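You operate a simulated robot arm through the tools that you are given. There is no shell and no other tool. Be economical: measure what you need, move in short steps, check, and stop when the job is done.

You are at the controls of a simulated two-armed robot. One attempt, no reset.

JOB
Take the yellow pin on the top of the tool bench and put it away on the top of the rigging bench. Put the 4 MM teal shim from the top of the tool bench on the shelf under the tool bench and the 6 MM teal shim on the top of the rigging bench. Close the teal drawer. Press the gauge zero button three times. Put one of the edge pads from the lower shelf of the check stand in the yellow tub. Take the warming cap and put it on the steel plate on the top of the low table. Open the red bin lid. The order is free. Set down upright: yellow pin, warming cap.

It is judged by the outcome, as a careful person would: the job done as asked, and still so three seconds after it is handed in. It fails if anything else is knocked over, pushed out of place, dropped, spilled or broken. Lids that push on must go on centred and level and be pressed home; caps that screw on are set level and turned clockwise until they are tight.

ROBOT AND FRAMES
Two 7-joint arms with two-finger parallel grippers on one trunk, on a base that drives. Base frame: it is fixed to the floor where the robot stands at the start and does not move with it; the origin is under the middle of the robot, x ahead of it, y to its left, z up. Units: cm, rad, N and s.
The left shoulder is at the start at [3, 11.9, 99.2], the right one opposite. With the tool pointing down near the work surface each hand reaches from about 18 to 50 cm from the robot's upright axis, wherever it stands, measured 20 degrees to its own side. Places, roughly: edge pad (8x8x6 cm) [-180, 90, 30]; gauge zero button [-160, 80, 90]; red bin lid [-210, 150, 40]; shelf under the tool bench [90, 30, 30]; steel plate (10x10x1 cm) [-1080, 160, 70]; teal drawer [50, -20, 80]; teal shim [75, 25, 100]; top of the rigging bench [110, 150, 80]; warming cap [-875, 150, 100]; yellow pin (4x4x8 cm) [70, 10, 100]; yellow tub (25x25x23 cm) [90, 30, 90]. Payload 3.43 kg a hand.
The TCP of each hand is the grasp point between the finger pads, 3 cm short of the fingertips. In the tool frame z runs along the fingers and y along their closing line. The gripper opens to 9.4 cm. The fingers are 2.8 cm wide and 1 cm thick; the gripper's body (5 by 9.6 cm) begins 5.5 cm behind the TCP.
Orientation is that of the tool frame in the base frame, as a unit quaternion [w, x, y, z]. With the fingers straight down and closing along the base's y, the tool's x points along the base's -x, its y along +y and its z along -z.

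CONTROLS
- The arms move only by the tool jog_arm. It takes "left_targets", "right_targets" or both (then of equal length, played together; a hand with none holds still); each is a list of rows, each a list of 7 numbers: the shift along the tool's x, y, z in units of 150 mm (1.0 is 150 mm), then the turn, a rotation vector about the tool's x, y, z in units of 180 degrees (1.0 is 180 degrees), then the gripper command, from -1 (shut) to 1 (fully open), values between in proportion. In form: [[x, y, z, wx, wy, wz, fingers], ...]. A call has 1 to 10 rows; each row is the pose to reach, as a shift and turn from the pose commanded when the call began, along the tool's axes at that moment. A call with a number of a shift or a turn outside -1 to 1 is refused whole. A row lasts 0.2 s, in which the tool goes at most 5 cm and 0.15 rad; a call with a longer step from one row to the next is refused whole, and so is a gripper value outside its range. A pose out of reach is approached as far as the arm can. The call stops where the force on the tool passes 40 N (or 10 N more than at its start, if that is more) or the arm is blocked; 0.2 s more then pass. Each finger travels about 7.2 cm/s and halts on what it meets, pressing with about 38 N; the grip force reading is that of the motor and also rises with nothing between the fingers. The clock runs only during rows and for 0.2 s after the last one: add rows that repeat a pose to give the fingers time. It gives the time, the measured TCP pose, the force on the tool (base axes), the opening and the grip force at its end, in the units of the frame above (readings bear some noise), with the torque about the TCP (base axes, N m) and any sound that the robot's microphone picked up, and new pictures: "show" is both (left out), scene, wrist or none (wrist: the cameras of the hands that moved).
- Cameras (640 x 400 px; columns grow to the right, rows downward): "scene" is now at [4.95, 0.23, 169.88]; the picture's right is [0.02, -1.00, 0.00], its down [-0.75, -0.01, -0.66] and it looks along [0.66, 0.01, -0.75] (base axes); focal length 251 px, centre (320, 200). "left" rides on the left gripper at [7.6, -1.4, -10.3] in its tool frame; the picture's right is [0.18, 0.98, 0.00], its down [-0.75, 0.14, -0.64] and it looks along [-0.63, 0.12, 0.77] (tool axes); focal length 243 px, centre (320, 200). "right" rides on the right gripper at [7.6, 1.4, -10.2] in its tool frame; the picture's right is [-0.18, 0.98, 0.00], its down [-0.75, -0.14, -0.64] and it looks along [-0.63, -0.12, 0.77] (tool axes); focal length 243 px, centre (320, 200).
- raise_lower(by): slides the trunk up (or, below 0, down) by that many cm; the arms and the scene camera ride with it, the base frame stays. It gives what a move gives, with no picture.
- roll_base(legs): drives the robot by 1 to 6 legs, each [ahead, turn to the left] in cm and rad, along the robot's own axes; the way and the turn of a leg run together, so that a leg with both is an arc; at most 150 cm and 3.142 rad a leg. The arms and the cameras ride along, it lands a little off, and it stops where it bumps. It gives what a move gives, and a new picture of the scene camera.
- aim_head(pan, tilt): turns the head with the scene camera to pan (to the left, within 2.496 rad either way) and tilt (down, from -0.506 to 1.204), counted from straight ahead of the robot. It gives what a move gives, and a new picture of the scene camera.
- locate(camera, pixels): for up to 12 pixels [column, row] of the newest picture of that camera ("zoom" is the newest enlarged one), the place [x, y, z] in the base frame of the surface seen there, good to about 0.2 cm. The clock stands still meanwhile.
- close_up(camera, box): a new picture of the part [left, top, right, bottom] of that camera's present view, enlarged. The clock stands still meanwhile.
- hand_in(): hands the job in; it is judged then, once.

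Work in short steps. Measure before you move; look again where a grasp or a placing could have gone wrong, and mend it. You have 131 turns and 260 pictures in all, those below and enlarged ones among them. Open the grippers and draw the arms clear of the work before you hand the job in, unless the task says otherwise; then end with one line.

The tools are called by a JSON object that holds its "method" and its "body". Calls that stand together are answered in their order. jog_arm: Moves the arms, as the interface text tells. Its arguments: {"type":"object","properties":{"left_targets":{"type":"array","items":{"type":"array","items":{"type":"number"}}},"right_targets":{"type":"array","items":{"type":"array","items":{"type":"number"}}},"show":{"type":"string","enum":["both","scene","wrist","none"]}},"required":[]} The other tools are called the same way: raise_lower (by) slides the trunk up or down; roll_base (legs) drives the base; aim_head (pan, tilt) turns the head that bears the scene camera; locate (camera, pixels) gives the place of the surface under pixels of a picture; close_up (camera, box) takes an enlarged picture of a part of a camera's view; hand_in () hands the job in.

At the start:

```text
time: 0.0
left_position: [36.75, 27.26, 139.21]
left_ee_rot: [0.001, 0.0, 1.0, 0.0]
left_force: [0.7, 0.2, 0.4]
left_torque: [-0.02, -0.02, 0.0]
left_gripper_width: 9.41
left_grasp_force: 0.0
right_position: [35.61, -6.96, 131.15]
right_ee_rot: [0.0, 0.0, 1.0, 0.0]
right_force: [0.1, 0.9, 0.8]
right_torque: [0.01, -0.01, -0.01]
right_gripper_width: 9.41
right_grasp_force: 0.1
trunk travel left (down, up): [-25.7, 15.3]
robot x, y, heading: [-0.07, 0.05, 0.004]
head pan, tilt: [0.019, 0.848]
```

scene: 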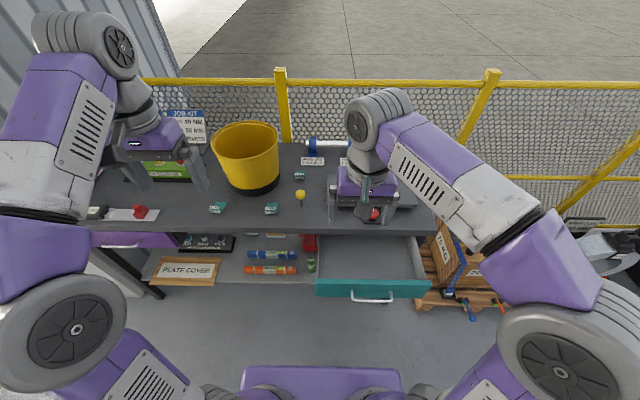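
right: 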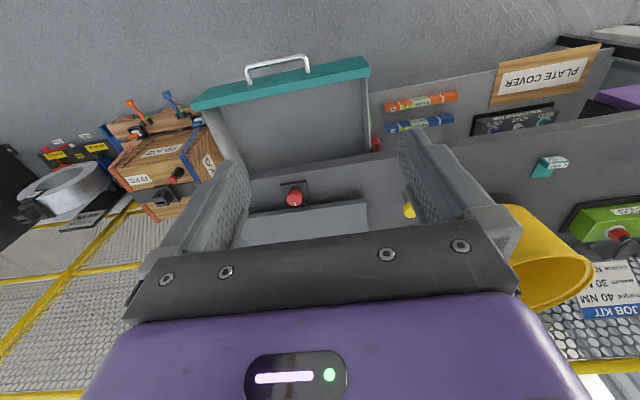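
left: 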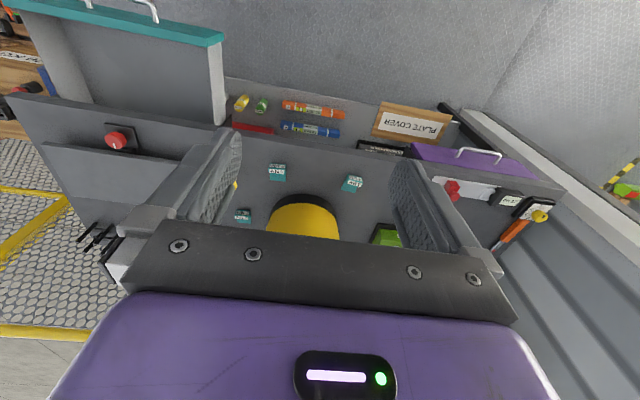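

The scene shows three teal shims near (217,208), (271,208), (299,176) and a yellow pin near (300,195). I'll enlarge to read the labels and get their places.

{"method": "close_up", "body": {"camera": "scene", "box": [190, 140, 350, 240]}}

{"method": "close_up", "body": {"camera": "left", "box": [220, 150, 380, 250]}}

{"method": "locate", "body": {"camera": "scene", "pixels": [[217, 208], [271, 208], [299, 176], [300, 194], [301, 204], [330, 216], [250, 150], [350, 288], [372, 297], [270, 255], [245, 270], [200, 275]]}}

```text
4.00 times, centred on (270, 190) of scene
```

zoom: 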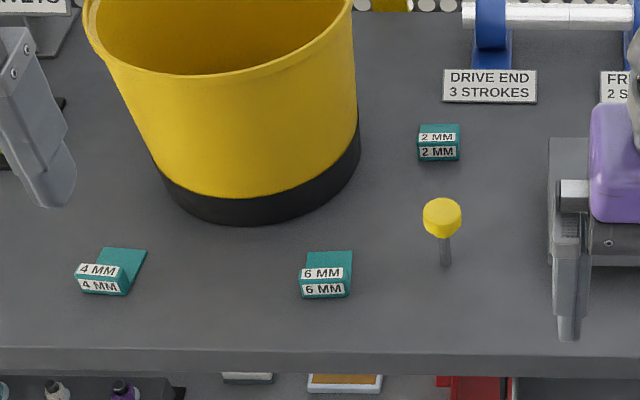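

```text
4.00 times, centred on (300, 200) of left
```

zoom: 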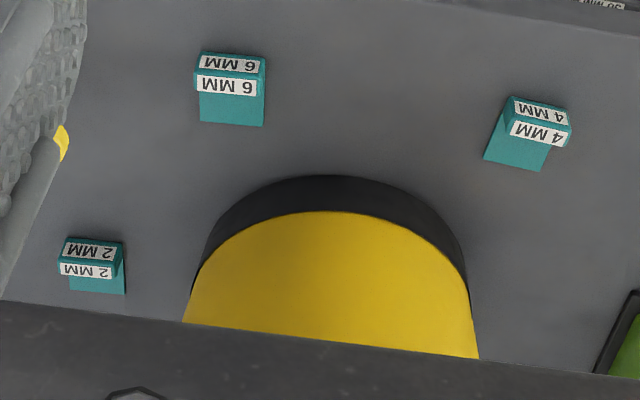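

```text
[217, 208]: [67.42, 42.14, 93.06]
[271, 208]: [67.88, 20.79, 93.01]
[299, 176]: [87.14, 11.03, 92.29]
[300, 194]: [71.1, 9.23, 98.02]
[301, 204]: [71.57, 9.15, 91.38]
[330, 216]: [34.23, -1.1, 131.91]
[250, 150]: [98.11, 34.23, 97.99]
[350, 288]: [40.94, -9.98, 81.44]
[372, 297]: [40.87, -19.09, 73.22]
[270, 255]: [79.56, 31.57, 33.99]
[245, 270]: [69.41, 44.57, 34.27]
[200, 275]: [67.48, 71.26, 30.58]
```

Labels read: 4 MM at left, 6 MM in the middle, 2 MM is a decoy. Next I look at the shelf, drawer and surroundings.

{"method": "close_up", "body": {"camera": "scene", "box": [130, 210, 450, 310]}}

{"method": "locate", "body": {"camera": "scene", "pixels": [[325, 230], [325, 222], [230, 229], [320, 283], [430, 283], [345, 250], [300, 282], [225, 283], [225, 262], [310, 265], [240, 250], [420, 250]]}}

{"method": "aim_head", "body": {"pan": 0.9, "tilt": 0.7}}

```text
2.00 times, centred on (290, 260) of scene
```

zoom: 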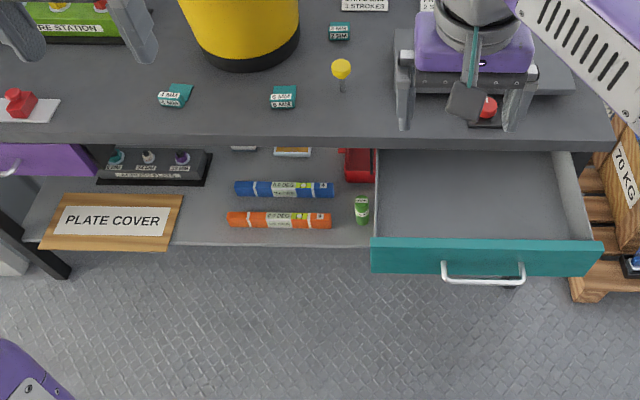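

```text
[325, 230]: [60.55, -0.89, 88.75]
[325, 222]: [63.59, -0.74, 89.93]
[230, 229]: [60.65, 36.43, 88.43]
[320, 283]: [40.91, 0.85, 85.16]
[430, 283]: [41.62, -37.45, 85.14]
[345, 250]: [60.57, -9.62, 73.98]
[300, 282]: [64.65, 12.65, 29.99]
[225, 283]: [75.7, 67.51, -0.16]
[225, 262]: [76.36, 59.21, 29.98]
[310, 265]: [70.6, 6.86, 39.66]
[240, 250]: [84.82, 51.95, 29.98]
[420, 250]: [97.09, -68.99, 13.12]
```

```text
time: 1.2
left_position: [36.85, 27.37, 139.28]
left_ee_rot: [0.002, -0.001, 1.0, 0.0]
left_force: [0.0, 0.6, 0.8]
left_torque: [0.02, 0.0, -0.03]
left_gripper_width: 9.4
left_grasp_force: 0.0
right_position: [35.66, -7.02, 131.12]
right_ee_rot: [0.0, 0.0, 1.0, -0.001]
right_force: [0.3, 0.5, -0.7]
right_torque: [-0.02, 0.04, -0.01]
right_gripper_width: 9.36
right_grasp_force: 0.1
trunk travel left (down, up): [-25.7, 15.3]
robot x, y, heading: [0.04, 0.07, -0.003]
head pan, tilt: [0.901, 0.7]
```

scene: 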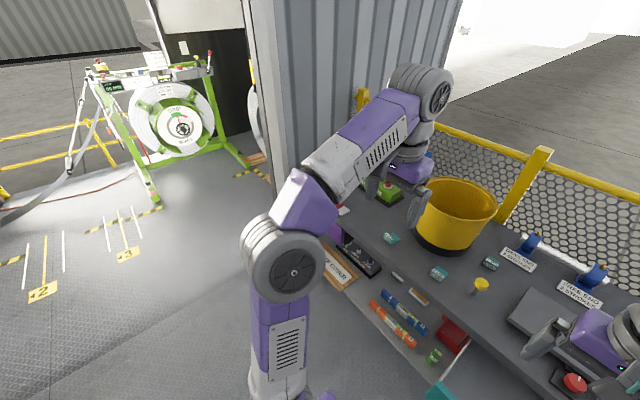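

Front shelf has clear space around [72,43,30]; bench edge is at x≈60.5, drawer front at x≈41. I lower the trunk to close the drawer first.

{"method": "raise_lower", "body": {"by": -20}}

{"method": "aim_head", "body": {"pan": 0.0, "tilt": 0.9}}

{"method": "jog_arm", "body": {"right_targets": [[0.1, -0.15, 0.2, 0, -0.04, 0, -0.5], [0.2, -0.3, 0.4, 0, -0.08, 0, -1], [0.3, -0.5, 0.6, 0, -0.12, 0, -1], [0.4, -0.67, 0.8, 0, -0.165, 0, -1], [0.4, -0.67, 1.0, 0, -0.21, 0, -1], [0.4, -0.67, 1.0, 0, -0.25, 0, -1]], "show": "scene"}}

```text
time: 3.4
left_position: [36.89, 27.32, 119.24]
left_ee_rot: [0.001, 0.0, 1.0, 0.0]
left_force: [-1.2, 0.0, 0.2]
left_torque: [0.01, -0.02, -0.03]
left_gripper_width: 9.42
left_grasp_force: 0.0
right_position: [35.64, -7.05, 111.22]
right_ee_rot: [0.0, -0.001, 1.0, 0.0]
right_force: [-1.6, 0.0, 0.4]
right_torque: [0.0, -0.03, 0.01]
right_gripper_width: 9.37
right_grasp_force: 0.0
trunk travel left (down, up): [-5.7, 35.3]
robot x, y, heading: [0.32, 0.08, -0.002]
head pan, tilt: [0.901, 0.7]
```

```text
time: 4.6
left_position: [36.84, 27.37, 119.16]
left_ee_rot: [0.0, 0.0, 1.0, 0.0]
left_force: [0.0, 0.6, -0.6]
left_torque: [0.02, -0.01, 0.0]
left_gripper_width: 9.41
left_grasp_force: 0.1
right_position: [35.57, -7.08, 111.16]
right_ee_rot: [0.0, -0.001, 1.0, 0.0]
right_force: [0.5, 0.1, -0.5]
right_torque: [-0.04, -0.03, 0.04]
right_gripper_width: 9.38
right_grasp_force: 0.1
trunk travel left (down, up): [-5.7, 35.3]
robot x, y, heading: [-0.36, 0.34, 0.001]
head pan, tilt: [0.0, 0.901]
```

scene: 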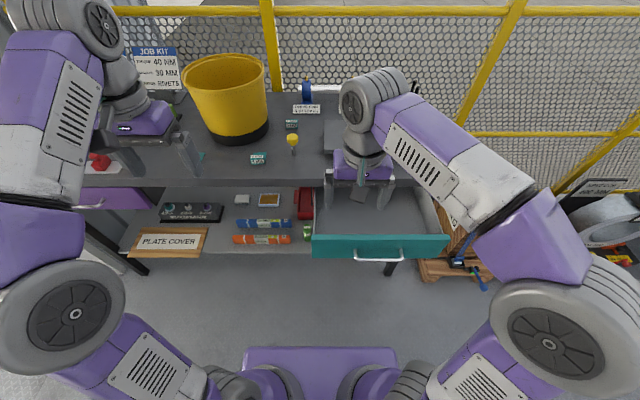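

```text
time: 6.0
left_position: [36.79, 27.4, 119.36]
left_ee_rot: [0.002, 0.0, 1.0, 0.0]
left_force: [-0.8, -0.7, 0.1]
left_torque: [0.02, -0.01, 0.01]
left_gripper_width: 9.4
left_grasp_force: 0.0
right_position: [32.08, -17.14, 99.5]
right_ee_rot: [0.383, 0.0, 0.924, -0.001]
right_force: [-0.4, 0.6, -0.4]
right_torque: [-0.04, 0.01, 0.0]
right_gripper_width: 0.01
right_grasp_force: 32.7
right hand out of reach, approached as far as the arm can: row 5, 6
trunk travel left (down, up): [-5.7, 35.3]
robot x, y, heading: [0.17, -0.36, 0.003]
head pan, tilt: [0.0, 0.901]
```

scene: 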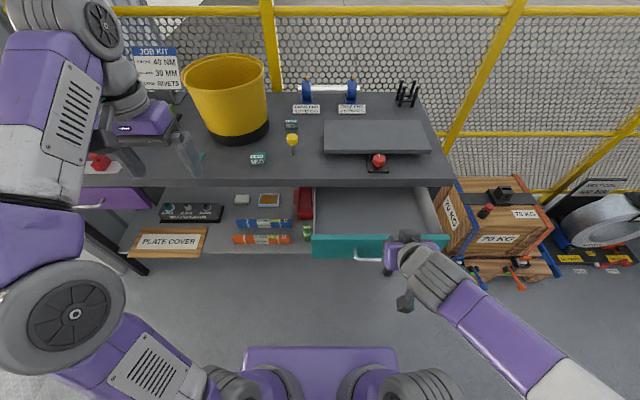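

The hand could only get to z≈99.5 this near to the body. I back the base up 14 cm so the arm can stretch forward to the drawer front.

{"method": "roll_base", "body": {"legs": [[-14, 0]]}}

{"method": "jog_arm", "body": {"right_targets": [[0, 0, 0.3, 0, 0, 0, -1], [0, 0, 0.6, 0, 0, 0, -1], [0, 0, 0.85, 0, 0, 0, -1]], "show": "scene"}}

```text
time: 7.3
left_position: [23.4, 27.38, 119.4]
left_ee_rot: [0.001, 0.0, 1.0, 0.001]
left_force: [-0.8, 0.1, 0.2]
left_torque: [0.01, -0.03, -0.02]
left_gripper_width: 9.4
left_grasp_force: 0.0
right_position: [18.63, -17.19, 99.41]
right_ee_rot: [0.382, 0.0, 0.924, 0.0]
right_force: [-0.3, 0.2, -0.6]
right_torque: [0.0, -0.02, -0.03]
right_gripper_width: 0.0
right_grasp_force: 33.1
trunk travel left (down, up): [-5.7, 35.3]
robot x, y, heading: [-13.41, 0.34, 0.005]
head pan, tilt: [0.0, 0.901]
```

scene: 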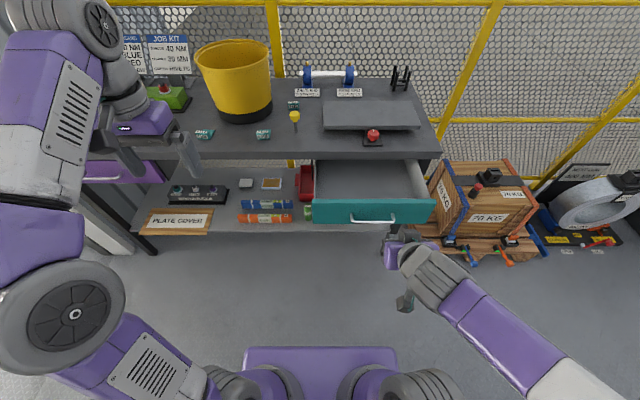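

```text
time: 8.1
left_position: [23.57, 27.38, 119.23]
left_ee_rot: [0.0, 0.0, 1.0, 0.0]
left_force: [0.5, 0.8, -0.3]
left_torque: [-0.02, -0.05, 0.01]
left_gripper_width: 9.39
left_grasp_force: 0.0
right_position: [27.87, -17.41, 90.16]
right_ee_rot: [0.381, 0.001, 0.925, 0.001]
right_force: [1.2, -0.2, -0.3]
right_torque: [0.02, -0.01, 0.0]
right_gripper_width: 0.0
right_grasp_force: 33.1
right hand out of reach, approached as far as the arm can: row 1
trunk travel left (down, up): [-5.7, 35.3]
robot x, y, heading: [-13.55, -0.35, -0.004]
head pan, tilt: [0.0, 0.901]
```

scene: 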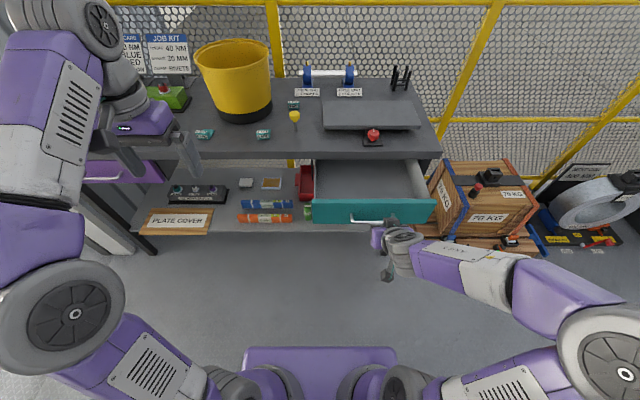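

The hand is now at [27.9,-17.4,90.2] in front of the drawer. I move on to just short of the front, at about x 36, z 83.

{"method": "jog_arm", "body": {"right_targets": [[0, 0, 0.3, 0, 0, 0, -1], [0, 0, 0.55, 0, 0, 0, -1], [-0.02, 0, 0.7, 0, 0, 0, -1]], "show": "none"}}

{"method": "jog_arm", "body": {"right_targets": [[-0.14, 0, 0.14, 0, 0, 0, -1], [-0.28, 0, 0.28, 0, 0, 0, -1], [-0.42, 0, 0.42, 0, 0, 0, -1], [-0.56, 0, 0.56, 0, 0, 0, -1], [-0.7, 0, 0.7, 0, 0, 0, -1]], "show": "both"}}

```text
time: 8.9
left_position: [23.41, 27.29, 119.23]
left_ee_rot: [0.0, 0.001, 1.0, 0.0]
left_force: [-0.3, 0.0, 0.6]
left_torque: [-0.03, 0.02, 0.0]
left_gripper_width: 9.4
left_grasp_force: 0.0
right_position: [35.43, -17.52, 83.04]
right_ee_rot: [0.382, 0.001, 0.924, -0.001]
right_force: [0.6, 0.0, 0.3]
right_torque: [0.01, 0.0, 0.02]
right_gripper_width: 0.0
right_grasp_force: 33.2
trunk travel left (down, up): [-5.7, 35.3]
robot x, y, heading: [-13.33, 0.02, -0.002]
head pan, tilt: [0.0, 0.901]
```

```text
time: 10.1
left_position: [23.56, 27.33, 119.33]
left_ee_rot: [0.0, 0.0, 1.0, 0.0]
left_force: [0.8, 0.2, 0.3]
left_torque: [-0.01, 0.02, 0.0]
left_gripper_width: 9.42
left_grasp_force: 0.1
right_position: [50.32, -17.26, 83.14]
right_ee_rot: [0.382, 0.0, 0.924, 0.0]
right_force: [0.8, -0.5, 1.5]
right_torque: [0.04, 0.13, -0.01]
right_gripper_width: 0.01
right_grasp_force: 33.2
trunk travel left (down, up): [-5.7, 35.3]
robot x, y, heading: [-13.58, 0.13, 0.002]
head pan, tilt: [0.0, 0.901]
```

scene: 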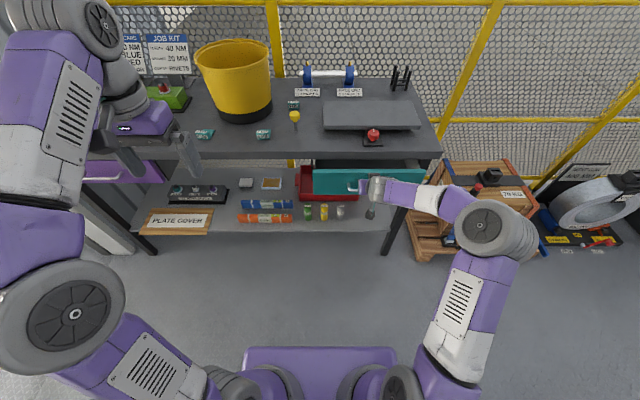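
right: 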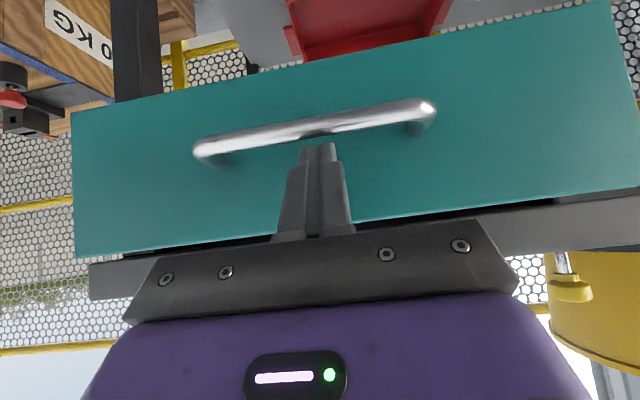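

The drawer is moving (front now at about x 52). I push on until it meets its stop.

{"method": "jog_arm", "body": {"right_targets": [[-0.14, 0, 0.14, 0, 0, 0, -1], [-0.28, 0, 0.28, 0, 0, 0, -1], [-0.36, 0, 0.36, 0, 0, 0, -1], [-0.42, 0, 0.42, 0, 0, 0, -1], [-0.48, 0, 0.48, 0, 0, 0, -1], [-0.54, 0, 0.54, 0, 0, 0, -1]], "show": "both"}}

```text
time: 11.0
left_position: [22.89, 27.38, 119.4]
left_ee_rot: [0.003, 0.001, 1.0, -0.001]
left_force: [-0.1, 0.0, -0.5]
left_torque: [0.01, -0.02, 0.0]
left_gripper_width: 9.4
left_grasp_force: 0.0
right_position: [57.56, -17.28, 83.07]
right_ee_rot: [0.376, 0.002, 0.927, -0.001]
right_force: [-30.9, -0.3, 13.5]
right_torque: [-0.01, -0.03, -0.03]
right_gripper_width: 0.03
right_grasp_force: 32.9
trunk travel left (down, up): [-5.7, 35.3]
robot x, y, heading: [-13.32, -0.15, -0.002]
head pan, tilt: [0.0, 0.901]
stopped in row 4 (right hand): the force on the tool passed its limit at 56 N (the readings are from after the stop); the commanded pose is now the measured one
```

scene: 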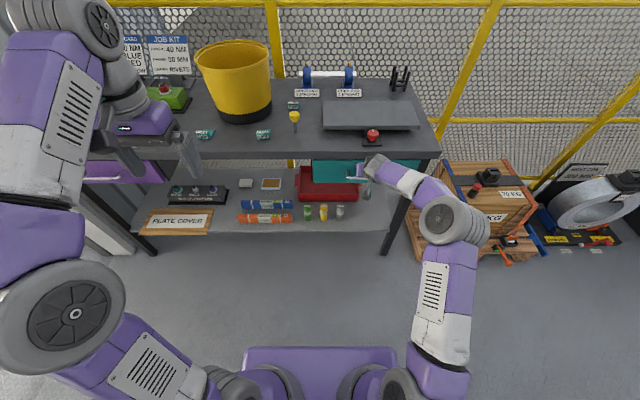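
right: 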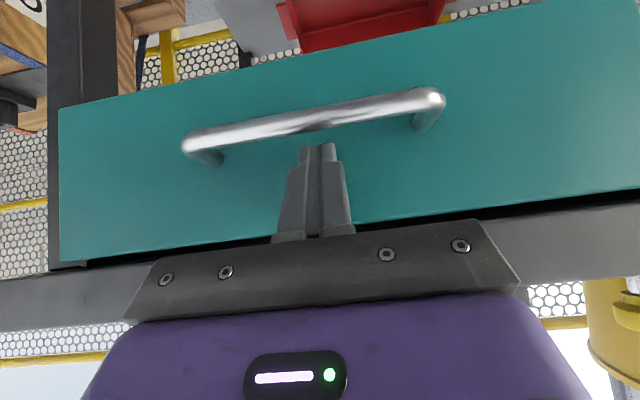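

The push ended at 56 N, so the drawer seems home. I check the drawer face against the bench edge.

{"method": "locate", "body": {"camera": "right", "pixels": [[120, 180], [560, 160], [20, 310], [600, 250], [80, 200], [65, 150]]}}

{"method": "jog_arm", "body": {"right_targets": [[0.1, 0, -0.1, 0, 0, 0, -1], [0.3, 0, -0.3, 0, 0, 0, -1], [0.5, 0, -0.5, 0, 0, 0, -1], [0.6, 0, -0.7, 0, 0, 0, -1]], "show": "none"}}

{"method": "raise_lower", "body": {"by": 25}}

{"method": "close_up", "body": {"camera": "right", "box": [0, 0, 640, 400]}}

```text
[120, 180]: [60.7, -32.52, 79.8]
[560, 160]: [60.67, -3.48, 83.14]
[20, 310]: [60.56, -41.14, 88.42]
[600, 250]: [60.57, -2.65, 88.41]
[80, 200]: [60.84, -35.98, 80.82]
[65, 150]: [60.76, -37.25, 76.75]
```

```text
time: 12.0
left_position: [23.5, 27.32, 119.29]
left_ee_rot: [0.001, 0.001, 1.0, 0.0]
left_force: [0.0, 0.4, -0.5]
left_torque: [0.03, 0.02, -0.02]
left_gripper_width: 9.41
left_grasp_force: 0.2
right_position: [44.18, -17.58, 84.06]
right_ee_rot: [0.375, 0.001, 0.927, -0.001]
right_force: [0.0, -0.6, 0.9]
right_torque: [-0.04, -0.01, 0.0]
right_gripper_width: 0.0
right_grasp_force: 33.3
trunk travel left (down, up): [-5.7, 35.3]
robot x, y, heading: [-13.08, -0.23, -0.002]
head pan, tilt: [0.0, 0.901]
```

```text
time: 14.6
left_position: [23.33, 27.43, 144.17]
left_ee_rot: [0.001, 0.001, 1.0, 0.0]
left_force: [0.6, 0.4, 0.6]
left_torque: [0.01, 0.03, -0.01]
left_gripper_width: 9.43
left_grasp_force: 0.1
right_position: [44.3, -17.54, 109.17]
right_ee_rot: [0.374, 0.003, 0.927, -0.001]
right_force: [-0.1, -0.2, 0.2]
right_torque: [0.02, 0.01, 0.02]
right_gripper_width: 0.0
right_grasp_force: 33.0
trunk travel left (down, up): [-30.7, 10.3]
robot x, y, heading: [-13.32, -0.01, -0.003]
head pan, tilt: [0.0, 0.901]
```

```text
1.00 times, centred on (320, 200) of right (not enlarged: the box is as wide or as high as the picture)
```

zoom: 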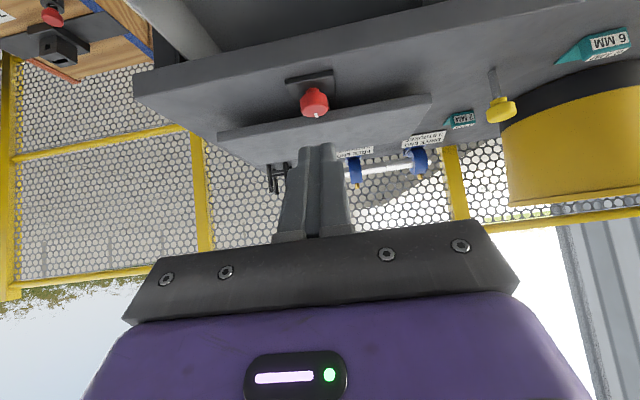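

Drawer face (x≈60.7) is flush with the bench edge: closed. Now I check where the robot's own base front is, and set the right hand straight down.

{"method": "locate", "body": {"camera": "scene", "pixels": [[320, 348], [320, 360], [250, 350], [130, 380]]}}

{"method": "jog_arm", "body": {"right_targets": [[0, 0, -0.1, 0, 0.045, 0, -0.5], [0, 0, -0.2, 0, 0.09, 0, 0], [0, 0.1, -0.2, 0, 0.135, 0, 0], [0, 0.2, -0.2, 0, 0.18, 0, 0], [0, 0.4, -0.2, 0, 0.225, 0, 0], [0, 0.6, -0.2, 0, 0.255, 0, 0]], "show": "scene"}}

```text
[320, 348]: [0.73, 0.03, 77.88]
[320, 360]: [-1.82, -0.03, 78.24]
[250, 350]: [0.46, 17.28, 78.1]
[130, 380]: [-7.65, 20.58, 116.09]
```

```text
time: 16.0
left_position: [23.45, 27.31, 144.23]
left_ee_rot: [0.0, 0.002, 1.0, 0.0]
left_force: [0.8, 0.6, -0.3]
left_torque: [0.0, 0.03, -0.03]
left_gripper_width: 9.39
left_grasp_force: 0.1
right_position: [42.39, -8.19, 111.34]
right_ee_rot: [-0.016, 0.001, 1.0, -0.001]
right_force: [0.4, 0.1, 0.5]
right_torque: [-0.01, 0.01, 0.02]
right_gripper_width: 4.72
right_grasp_force: 0.1
trunk travel left (down, up): [-30.7, 10.3]
robot x, y, heading: [-13.72, 0.26, -0.003]
head pan, tilt: [0.0, 0.901]
```

scene: 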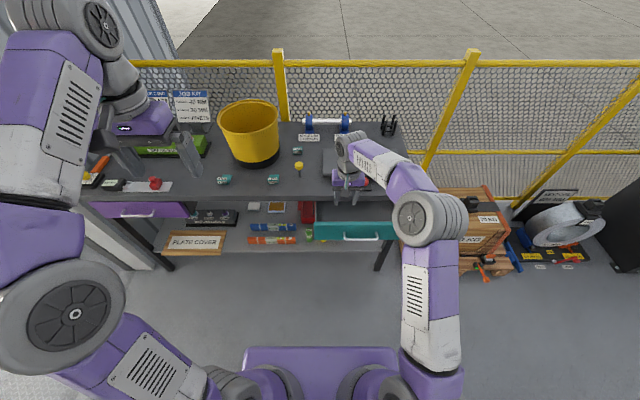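

The body front is ~15 cm ahead of the axis, so I can drive up to x≈22 safely.

{"method": "roll_base", "body": {"legs": [[36, 0]]}}

{"method": "close_up", "body": {"camera": "right", "box": [0, 0, 640, 400]}}

{"method": "close_up", "body": {"camera": "left", "box": [0, 0, 640, 400]}}

```text
time: 18.3
left_position: [60.24, 27.26, 144.29]
left_ee_rot: [0.001, 0.001, 1.0, 0.0]
left_force: [1.2, 0.3, 0.2]
left_torque: [0.0, 0.02, -0.02]
left_gripper_width: 9.41
left_grasp_force: 0.1
right_position: [79.14, -8.53, 111.23]
right_ee_rot: [-0.015, 0.002, 1.0, 0.0]
right_force: [-0.2, 0.1, 0.4]
right_torque: [-0.01, -0.01, -0.03]
right_gripper_width: 4.68
right_grasp_force: 0.0
trunk travel left (down, up): [-30.7, 10.3]
robot x, y, heading: [23.04, 0.15, 0.001]
head pan, tilt: [0.0, 0.901]
```

scene: 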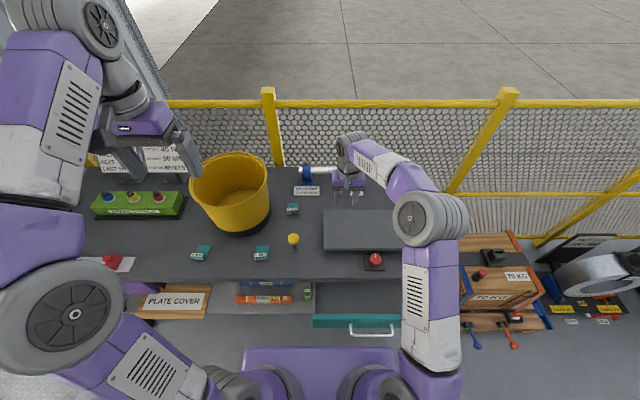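

```text
1.00 times, centred on (320, 200) of right (not enlarged: the box is as wide or as high as the picture)
```

zoom: 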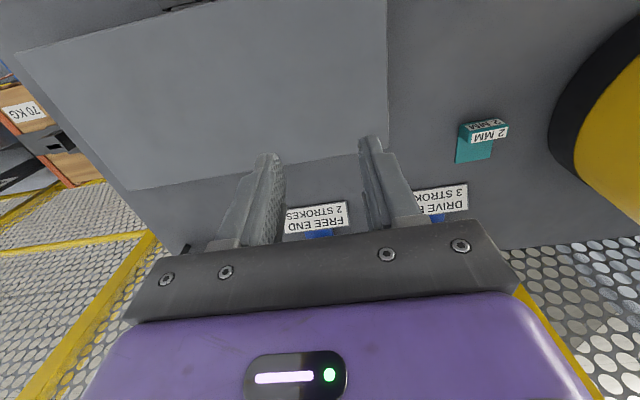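

```text
1.00 times, centred on (320, 200) of left (not enlarged: the box is as wide or as high as the picture)
```

zoom: 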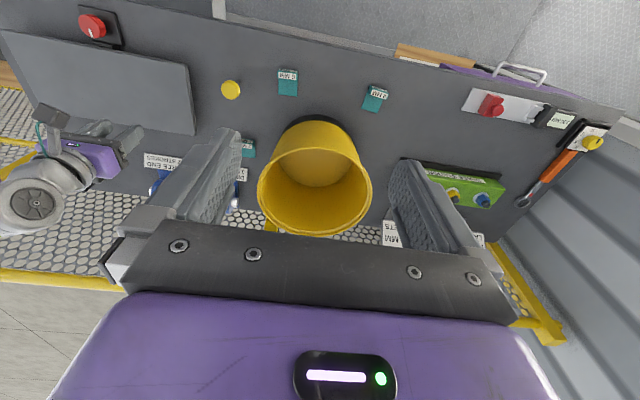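

I get a fine look at the two shims and the pin from above.

{"method": "close_up", "body": {"camera": "left", "box": [210, 50, 410, 175]}}

{"method": "locate", "body": {"camera": "left", "pixels": [[376, 89], [380, 95], [374, 100], [373, 107], [288, 73], [288, 79], [288, 85], [288, 92], [231, 86], [231, 92], [222, 90], [240, 90]]}}

{"method": "close_up", "body": {"camera": "scene", "box": [180, 225, 308, 305]}}

```text
3.20 times, centred on (310, 112) of left
```

zoom: 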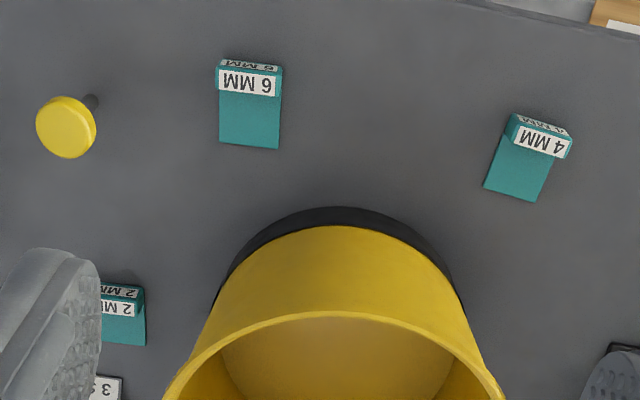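

```text
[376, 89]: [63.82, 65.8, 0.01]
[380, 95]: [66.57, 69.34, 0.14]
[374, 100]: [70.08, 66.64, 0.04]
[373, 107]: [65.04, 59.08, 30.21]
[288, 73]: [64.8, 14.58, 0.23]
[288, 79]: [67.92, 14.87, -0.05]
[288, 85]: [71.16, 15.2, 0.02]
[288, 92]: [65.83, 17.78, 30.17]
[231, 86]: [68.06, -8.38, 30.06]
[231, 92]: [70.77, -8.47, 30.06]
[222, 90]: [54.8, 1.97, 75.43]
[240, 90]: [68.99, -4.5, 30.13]
```

```text
5.00 times, centred on (244, 265) of scene
```

zoom: 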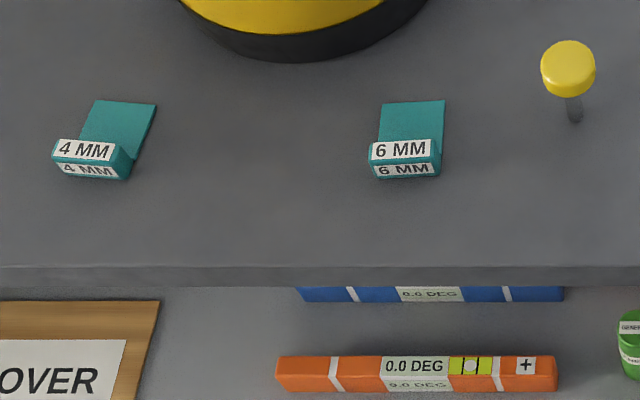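

The "left" picture was stale for locating, so I use the newest zoom.

{"method": "locate", "body": {"camera": "zoom", "pixels": [[88, 148], [85, 168], [120, 110], [55, 150], [130, 160], [402, 148], [400, 170], [412, 120], [372, 150], [440, 150], [568, 60], [574, 115]]}}

```text
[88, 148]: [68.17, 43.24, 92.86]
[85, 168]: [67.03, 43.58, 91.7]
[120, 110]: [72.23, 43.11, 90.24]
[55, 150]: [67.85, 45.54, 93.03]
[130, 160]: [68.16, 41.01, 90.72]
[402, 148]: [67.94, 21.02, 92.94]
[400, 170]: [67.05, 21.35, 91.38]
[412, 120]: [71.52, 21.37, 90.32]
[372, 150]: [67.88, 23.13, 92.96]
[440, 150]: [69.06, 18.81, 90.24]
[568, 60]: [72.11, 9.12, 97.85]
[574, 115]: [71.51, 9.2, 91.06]
```

The shim tabs sit at [68.2,21,~93] (6 MM) and [68.2,43.2,~93] (4 MM); the pin's head centre at about [72,9.2,97]. The right hand goes over the pin.

{"method": "jog_arm", "body": {"right_targets": [[0.15, 0.3, 0.0, 0, 0, 0, 0.3], [0.3, 0.6, 0.1, 0, -0.01, 0, 0.3], [0.45, 0.9, 0.2, 0, -0.01, 0, 0.3], [0.48, 1.0, 0.3, 0, -0.01, 0, 0.3]], "show": "none"}}

{"method": "jog_arm", "body": {"right_targets": [[0, 0.18, 0, 0, 0, 0, 0.3]], "show": "both"}}

```text
refused: row 1 steps farther than a row can; nothing moved
```

```text
time: 18.7
left_position: [60.06, 27.47, 144.28]
left_ee_rot: [0.001, -0.001, 1.0, -0.001]
left_force: [0.1, -0.7, 0.4]
left_torque: [-0.02, 0.0, 0.04]
left_gripper_width: 9.4
left_grasp_force: 0.0
right_position: [79.13, -5.7, 111.24]
right_ee_rot: [-0.015, 0.002, 1.0, 0.0]
right_force: [-0.2, -0.5, 0.3]
right_torque: [-0.05, 0.01, -0.01]
right_gripper_width: 6.13
right_grasp_force: 0.0
trunk travel left (down, up): [-30.7, 10.3]
robot x, y, heading: [22.94, 0.05, 0.003]
head pan, tilt: [0.0, 0.901]
```

scene: 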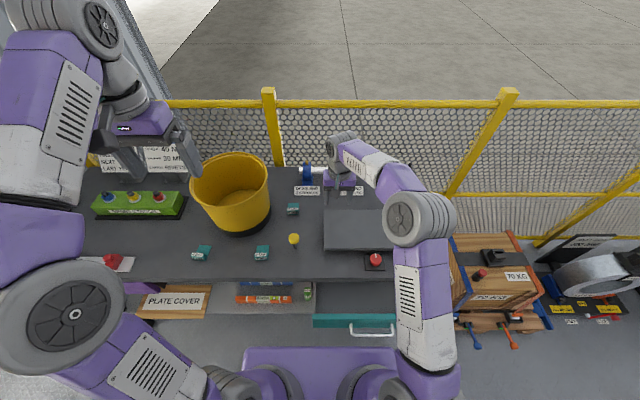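
right: 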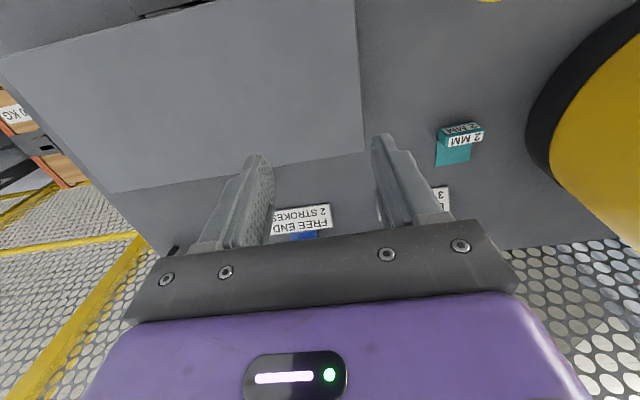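

The first call was refused (row step too long), so y is now -5.7. I do the rest in smaller rows to above the pin at [71.7,9.2,106].

{"method": "jog_arm", "body": {"right_targets": [[0.12, 0.25, 0.0, 0, 0, 0, 0.3], [0.25, 0.5, 0.08, 0, -0.01, 0, 0.3], [0.37, 0.75, 0.17, 0, -0.01, 0, 0.3], [0.49, 0.99, 0.3, 0, -0.01, 0, 0.3], [0.49, 0.99, 0.35, 0, -0.01, 0, 0.3]], "show": "both"}}

```text
time: 19.9
left_position: [60.11, 27.13, 144.26]
left_ee_rot: [0.001, 0.0, 1.0, 0.001]
left_force: [0.0, 0.8, 0.1]
left_torque: [0.03, -0.01, -0.02]
left_gripper_width: 9.4
left_grasp_force: 0.1
right_position: [71.68, 8.99, 106.04]
right_ee_rot: [0.0, 0.002, 1.0, 0.0]
right_force: [0.6, -0.6, -0.5]
right_torque: [0.02, 0.0, 0.04]
right_gripper_width: 6.1
right_grasp_force: 0.0
trunk travel left (down, up): [-30.7, 10.3]
robot x, y, heading: [23.61, -0.12, -0.0]
head pan, tilt: [0.0, 0.901]
```

scene: 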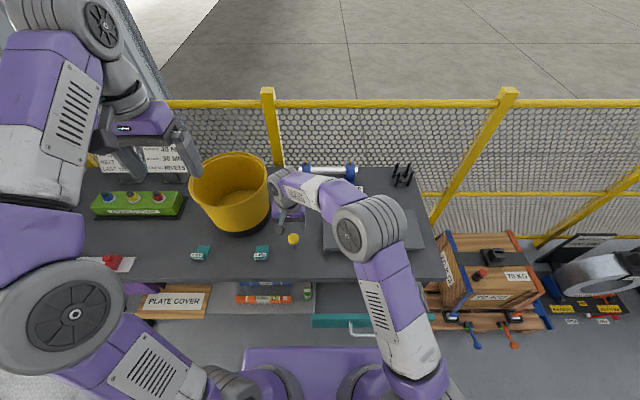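
right: 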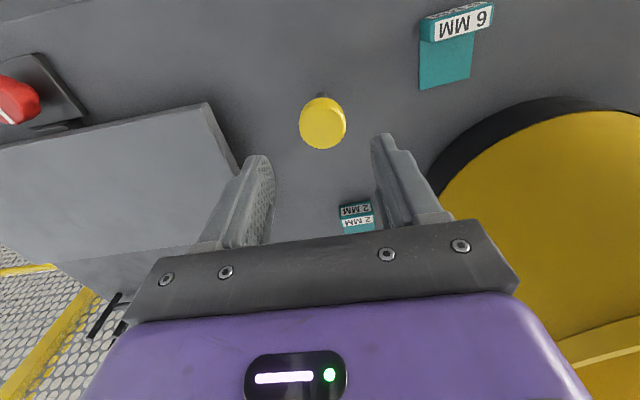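

The pin's head is at (323,122) in the right view, between the fingers. I measure it from here.

{"method": "locate", "body": {"camera": "right", "pixels": [[323, 125], [302, 125], [344, 125], [323, 105], [323, 146]]}}

{"method": "close_up", "body": {"camera": "right", "box": [243, 75, 403, 175]}}

```text
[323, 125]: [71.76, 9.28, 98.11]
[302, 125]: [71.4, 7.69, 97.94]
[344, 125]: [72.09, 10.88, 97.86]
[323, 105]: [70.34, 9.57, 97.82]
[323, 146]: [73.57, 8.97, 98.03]
```

```text
4.00 times, centred on (323, 125) of right
```

zoom: 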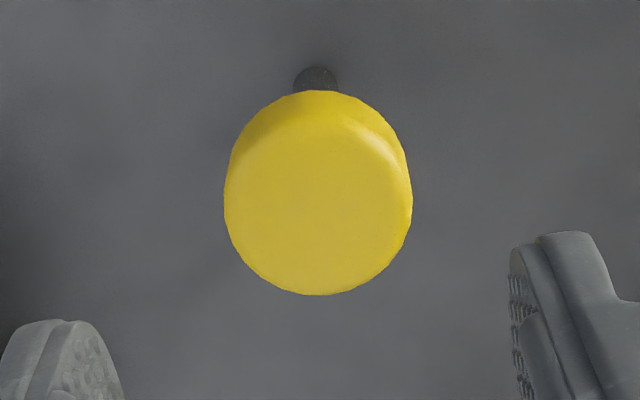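

Head centre ≈ [71.9,9.25], top z 98. I descend to z≈96.9 and close.

{"method": "jog_arm", "body": {"right_targets": [[-0.01, 0.015, 0.25, 0, 0, 0, 0.3], [-0.01, 0.015, 0.45, 0, 0, 0, 0.3], [-0.01, 0.015, 0.6, 0, 0, 0, 0.3], [-0.01, 0.015, 0.61, 0, 0, 0, 0.0], [-0.01, 0.015, 0.61, 0, 0, 0, -0.4], [-0.01, 0.015, 0.61, 0, 0, 0, -1], [-0.01, 0.015, 0.61, 0, 0, 0, -1]], "show": "wrist"}}

```text
time: 21.5
left_position: [60.12, 27.31, 144.31]
left_ee_rot: [0.001, 0.0, 1.0, 0.0]
left_force: [0.3, 1.0, -0.4]
left_torque: [0.0, 0.0, 0.0]
left_gripper_width: 9.4
left_grasp_force: 0.1
right_position: [71.95, 9.31, 96.97]
right_ee_rot: [0.0, 0.003, 1.0, 0.0]
right_force: [-0.5, -0.6, 0.3]
right_torque: [0.0, 0.02, 0.0]
right_gripper_width: 3.69
right_grasp_force: 38.1
trunk travel left (down, up): [-30.7, 10.3]
robot x, y, heading: [23.32, -0.0, -0.004]
head pan, tilt: [0.0, 0.901]
```

right: 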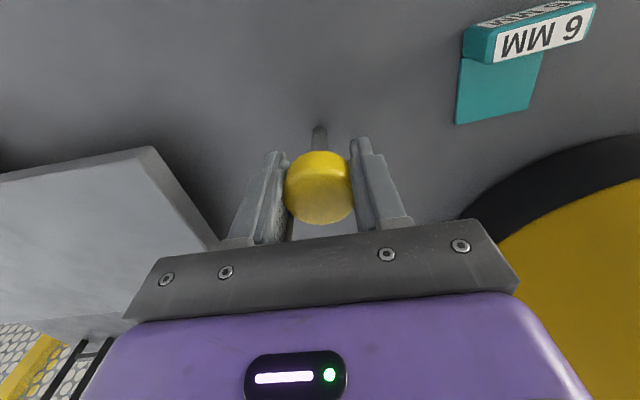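

Gripped at 3.69 cm. I lift straight up.

{"method": "jog_arm", "body": {"right_targets": [[0, 0, -0.2, 0, 0, 0, -1], [0, 0, -0.45, 0, 0, 0, -1], [0, 0, -0.7, 0, 0, 0, -1], [0, 0, -0.95, 0, 0, 0, -1]], "show": "both"}}

```text
time: 22.5
left_position: [60.1, 27.4, 144.27]
left_ee_rot: [0.001, 0.0, 1.0, 0.0]
left_force: [1.0, -0.3, 0.2]
left_torque: [-0.02, 0.0, -0.03]
left_gripper_width: 9.37
left_grasp_force: 0.1
right_position: [71.78, 9.17, 111.43]
right_ee_rot: [0.0, 0.002, 1.0, 0.0]
right_force: [-0.5, -0.4, -0.8]
right_torque: [0.03, -0.03, 0.0]
right_gripper_width: 3.67
right_grasp_force: 38.3
trunk travel left (down, up): [-30.7, 10.3]
robot x, y, heading: [23.17, -0.25, -0.001]
head pan, tilt: [0.0, 0.901]
```

scene: 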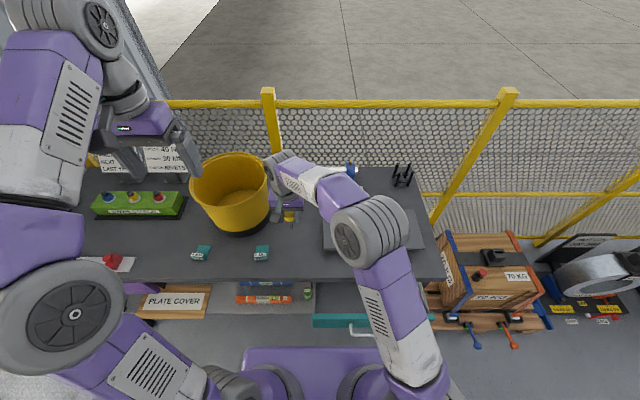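
right: 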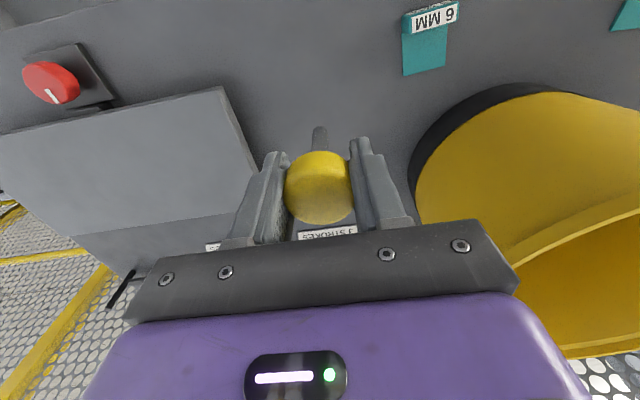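

Pin is held clear. Now I shift the right hand away to the right and bring the left hand down toward the 6 MM shim.

{"method": "jog_arm", "body": {"right_targets": [[0.1, -0.25, 0, 0, 0, 0, -1], [0.25, -0.5, 0, 0, 0, 0, -1], [0.4, -0.75, 0, 0, 0, 0, -1], [0.6, -0.95, 0, 0, 0, 0, -1]], "left_targets": [[-0.13, -0.1, 0.25, 0, 0, 0, 0.4], [-0.27, -0.2, 0.5, 0, 0, 0, 0.4], [-0.4, -0.3, 0.75, 0, 0, 0, 0.4], [-0.54, -0.42, 1.0, 0, 0, 0, 0.4]], "show": "none"}}

{"method": "jog_arm", "body": {"left_targets": [[0, 0, 0.3, 0, 0, 0, 0.4], [0, 0, 0.6, 0, 0, 0, 0.4], [0, 0, 0.9, 0, 0, 0, 0.4]], "show": "none"}}

{"method": "jog_arm", "body": {"left_targets": [[0, 0, 0.3, 0, 0, 0, 0.4], [0, 0, 0.6, 0, 0, 0, 0.4]], "show": "both"}}

```text
time: 23.5
left_position: [68.43, 20.84, 129.19]
left_ee_rot: [0.0, 0.0, 1.0, 0.001]
left_force: [-0.4, 0.3, 0.0]
left_torque: [0.01, 0.03, 0.01]
left_gripper_width: 6.56
left_grasp_force: 0.1
right_position: [62.61, -5.36, 111.39]
right_ee_rot: [-0.001, 0.001, 1.0, 0.001]
right_force: [-0.8, -0.4, 0.4]
right_torque: [0.04, 0.05, 0.0]
right_gripper_width: 3.64
right_grasp_force: 38.4
trunk travel left (down, up): [-30.7, 10.3]
robot x, y, heading: [23.55, -0.07, -0.001]
head pan, tilt: [0.0, 0.901]
```

```text
time: 24.3
left_position: [68.28, 20.94, 115.52]
left_ee_rot: [0.0, 0.001, 1.0, 0.0]
left_force: [-0.2, 0.5, -0.4]
left_torque: [0.0, 0.03, 0.01]
left_gripper_width: 6.57
left_grasp_force: 0.1
right_position: [62.73, -5.17, 111.41]
right_ee_rot: [-0.001, 0.003, 1.0, 0.0]
right_force: [0.1, 0.8, -1.6]
right_torque: [0.0, 0.02, 0.01]
right_gripper_width: 3.67
right_grasp_force: 37.9
trunk travel left (down, up): [-30.7, 10.3]
robot x, y, heading: [23.29, -0.17, 0.0]
head pan, tilt: [0.0, 0.901]
```

```text
time: 24.9
left_position: [68.33, 21.14, 106.63]
left_ee_rot: [0.001, 0.0, 1.0, 0.0]
left_force: [0.8, -0.1, 0.1]
left_torque: [-0.02, 0.02, -0.01]
left_gripper_width: 6.56
left_grasp_force: 0.1
right_position: [62.74, -5.33, 111.44]
right_ee_rot: [-0.001, 0.002, 1.0, -0.001]
right_force: [0.0, -0.1, -0.1]
right_torque: [-0.01, -0.01, 0.02]
right_gripper_width: 3.69
right_grasp_force: 38.4
trunk travel left (down, up): [-30.7, 10.3]
robot x, y, heading: [23.28, -0.27, 0.001]
head pan, tilt: [0.0, 0.901]
```

scene: 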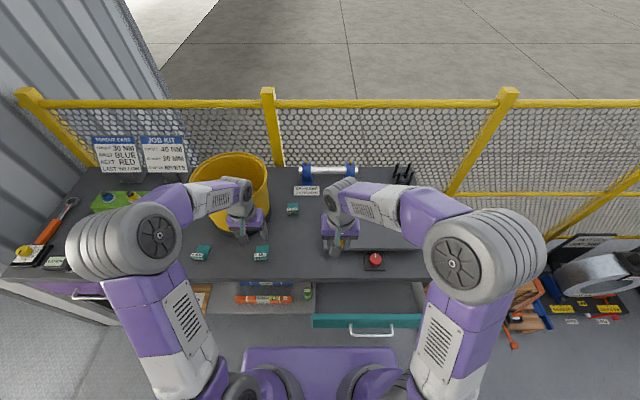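
left: 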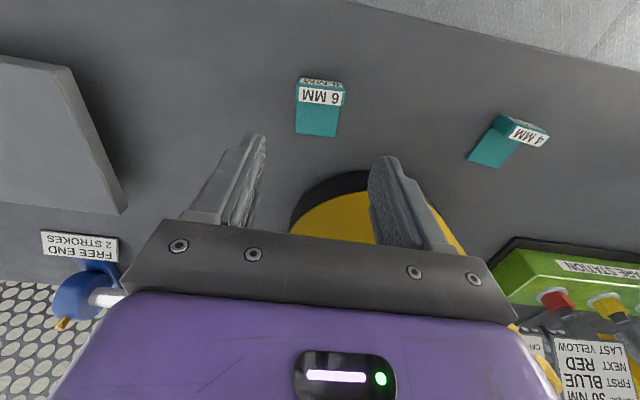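

6 MM tab at (320,95) in the left view. I measure it and the 4 MM tab for its yaw.

{"method": "locate", "body": {"camera": "left", "pixels": [[298, 90], [343, 93], [321, 97], [297, 128], [337, 131], [318, 85], [512, 128], [545, 142], [528, 137], [472, 158], [502, 164]]}}

```text
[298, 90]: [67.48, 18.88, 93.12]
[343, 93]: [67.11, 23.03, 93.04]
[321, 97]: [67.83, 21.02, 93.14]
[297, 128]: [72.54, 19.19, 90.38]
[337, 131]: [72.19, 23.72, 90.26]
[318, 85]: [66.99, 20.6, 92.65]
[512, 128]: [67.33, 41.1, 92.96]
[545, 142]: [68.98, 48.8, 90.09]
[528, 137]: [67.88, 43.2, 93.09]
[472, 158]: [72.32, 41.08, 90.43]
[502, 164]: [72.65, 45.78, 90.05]
```

Tab centre ≈ [67.7,21,93], no notable yaw. Left hand descends to z 93.6 and closes.

{"method": "jog_arm", "body": {"left_targets": [[0.04, 0, 0.3, 0, 0, 0, 0.4], [0.04, 0, 0.6, 0, 0, 0, 0.4], [0.04, 0, 0.8, 0, 0, 0, 0.4], [0.04, 0, 0.867, 0, 0, 0, 0.4], [0.04, 0, 0.867, 0, 0, 0, 0.0], [0.04, 0, 0.867, 0, 0, 0, -0.5], [0.04, 0, 0.867, 0, 0, 0, -1], [0.04, 0, 0.867, 0, 0, 0, -1]], "show": "wrist"}}

{"method": "jog_arm", "body": {"left_targets": [[0, 0, -0.2, 0, 0, 0, -1], [0, 0, -0.5, 0, 0, 0, -1], [0, 0, -0.8, 0, 0, 0, -1], [0, 0, -1, 0, 0, 0, -1]], "show": "wrist"}}

```text
time: 26.7
left_position: [67.93, 21.14, 93.75]
left_ee_rot: [0.0, 0.0, 1.0, 0.0]
left_force: [0.6, -0.3, 0.4]
left_torque: [-0.01, 0.01, 0.0]
left_gripper_width: 4.61
left_grasp_force: 37.9
right_position: [62.57, -5.14, 111.41]
right_ee_rot: [-0.001, 0.002, 1.0, 0.0]
right_force: [0.9, -0.7, -0.5]
right_torque: [0.01, 0.03, 0.01]
right_gripper_width: 3.7
right_grasp_force: 38.1
trunk travel left (down, up): [-30.7, 10.3]
robot x, y, heading: [23.29, -0.04, 0.002]
head pan, tilt: [0.0, 0.901]
```

left: 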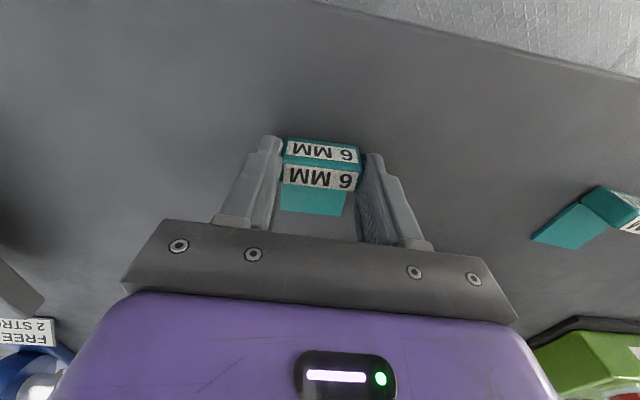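

```text
time: 27.7
left_position: [67.24, 21.12, 108.43]
left_ee_rot: [0.0, 0.0, 1.0, 0.0]
left_force: [-0.1, 0.4, -0.5]
left_torque: [-0.03, -0.01, 0.03]
left_gripper_width: 4.59
left_grasp_force: 38.1
right_position: [62.73, -5.17, 111.45]
right_ee_rot: [-0.001, 0.002, 1.0, 0.0]
right_force: [0.1, -0.3, -0.5]
right_torque: [0.0, 0.02, 0.0]
right_gripper_width: 3.67
right_grasp_force: 38.1
trunk travel left (down, up): [-30.7, 10.3]
robot x, y, heading: [23.38, 0.01, 0.003]
head pan, tilt: [0.0, 0.901]
```

left: 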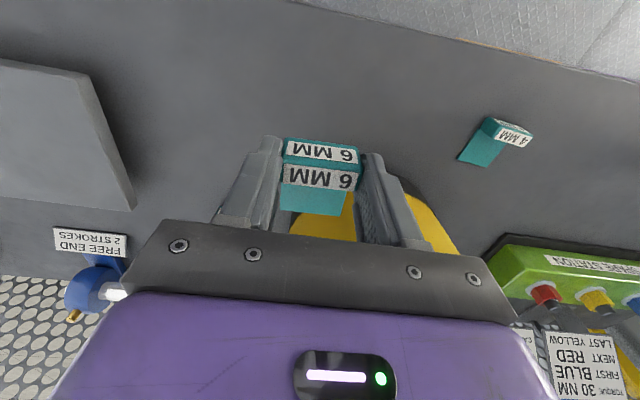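

Both items are held. I back away 70 cm from the bench and look left for the rigging bench.

{"method": "roll_base", "body": {"legs": [[-70, 0]]}}

{"method": "aim_head", "body": {"pan": 1.0, "tilt": 0.45}}

```text
time: 31.5
left_position: [-1.75, 20.97, 108.32]
left_ee_rot: [0.001, 0.003, 1.0, 0.0]
left_force: [0.1, 0.4, -0.3]
left_torque: [0.02, 0.01, -0.01]
left_gripper_width: 4.57
left_grasp_force: 37.8
right_position: [-6.73, -5.26, 111.32]
right_ee_rot: [0.0, 0.004, 1.0, 0.0]
right_force: [1.1, 0.2, -0.4]
right_torque: [0.01, 0.03, 0.04]
right_gripper_width: 3.64
right_grasp_force: 37.9
trunk travel left (down, up): [-30.7, 10.3]
robot x, y, heading: [-45.91, 0.36, -0.007]
head pan, tilt: [0.0, 0.901]
```

scene: 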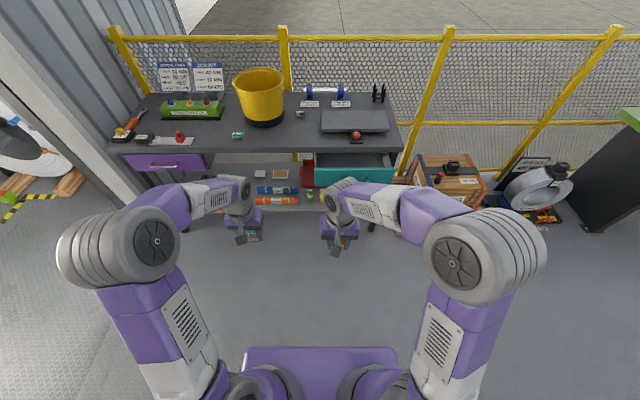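

```text
time: 32.8
left_position: [-1.8, 21.01, 108.28]
left_ee_rot: [0.001, 0.003, 1.0, 0.0]
left_force: [-0.5, 0.1, -0.6]
left_torque: [-0.01, 0.0, 0.0]
left_gripper_width: 4.54
left_grasp_force: 38.2
right_position: [-6.71, -5.21, 111.49]
right_ee_rot: [-0.001, 0.004, 1.0, 0.0]
right_force: [-0.6, -0.1, -0.4]
right_torque: [-0.02, 0.02, 0.02]
right_gripper_width: 3.65
right_grasp_force: 37.6
trunk travel left (down, up): [-30.7, 10.3]
robot x, y, heading: [-45.64, 0.24, -0.001]
head pan, tilt: [1.0, 0.45]
```

scene: 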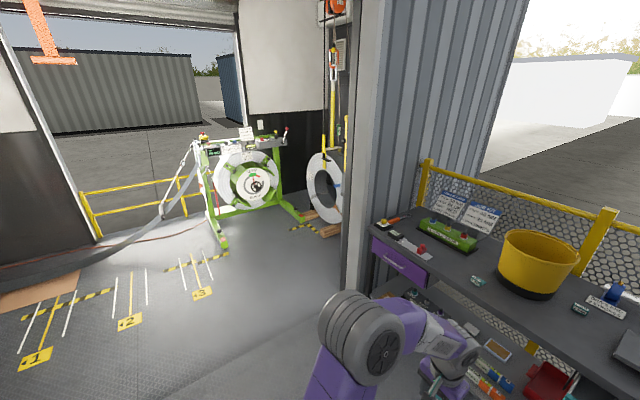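

The partition at (350,200) hides the rigging bench. I measure the wall edge and surroundings.

{"method": "locate", "body": {"camera": "scene", "pixels": [[350, 270], [350, 200], [365, 200], [325, 225], [310, 205], [330, 170], [220, 245], [245, 200], [335, 260], [300, 300], [200, 320], [337, 20]]}}

```text
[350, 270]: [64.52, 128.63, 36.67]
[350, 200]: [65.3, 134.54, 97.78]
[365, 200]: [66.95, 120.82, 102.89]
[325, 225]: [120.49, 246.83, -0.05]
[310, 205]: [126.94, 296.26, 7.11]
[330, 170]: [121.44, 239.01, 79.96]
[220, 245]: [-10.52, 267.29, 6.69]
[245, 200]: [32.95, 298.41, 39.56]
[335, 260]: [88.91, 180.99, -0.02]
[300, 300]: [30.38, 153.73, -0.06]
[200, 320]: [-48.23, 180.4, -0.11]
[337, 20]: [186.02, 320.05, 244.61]
```

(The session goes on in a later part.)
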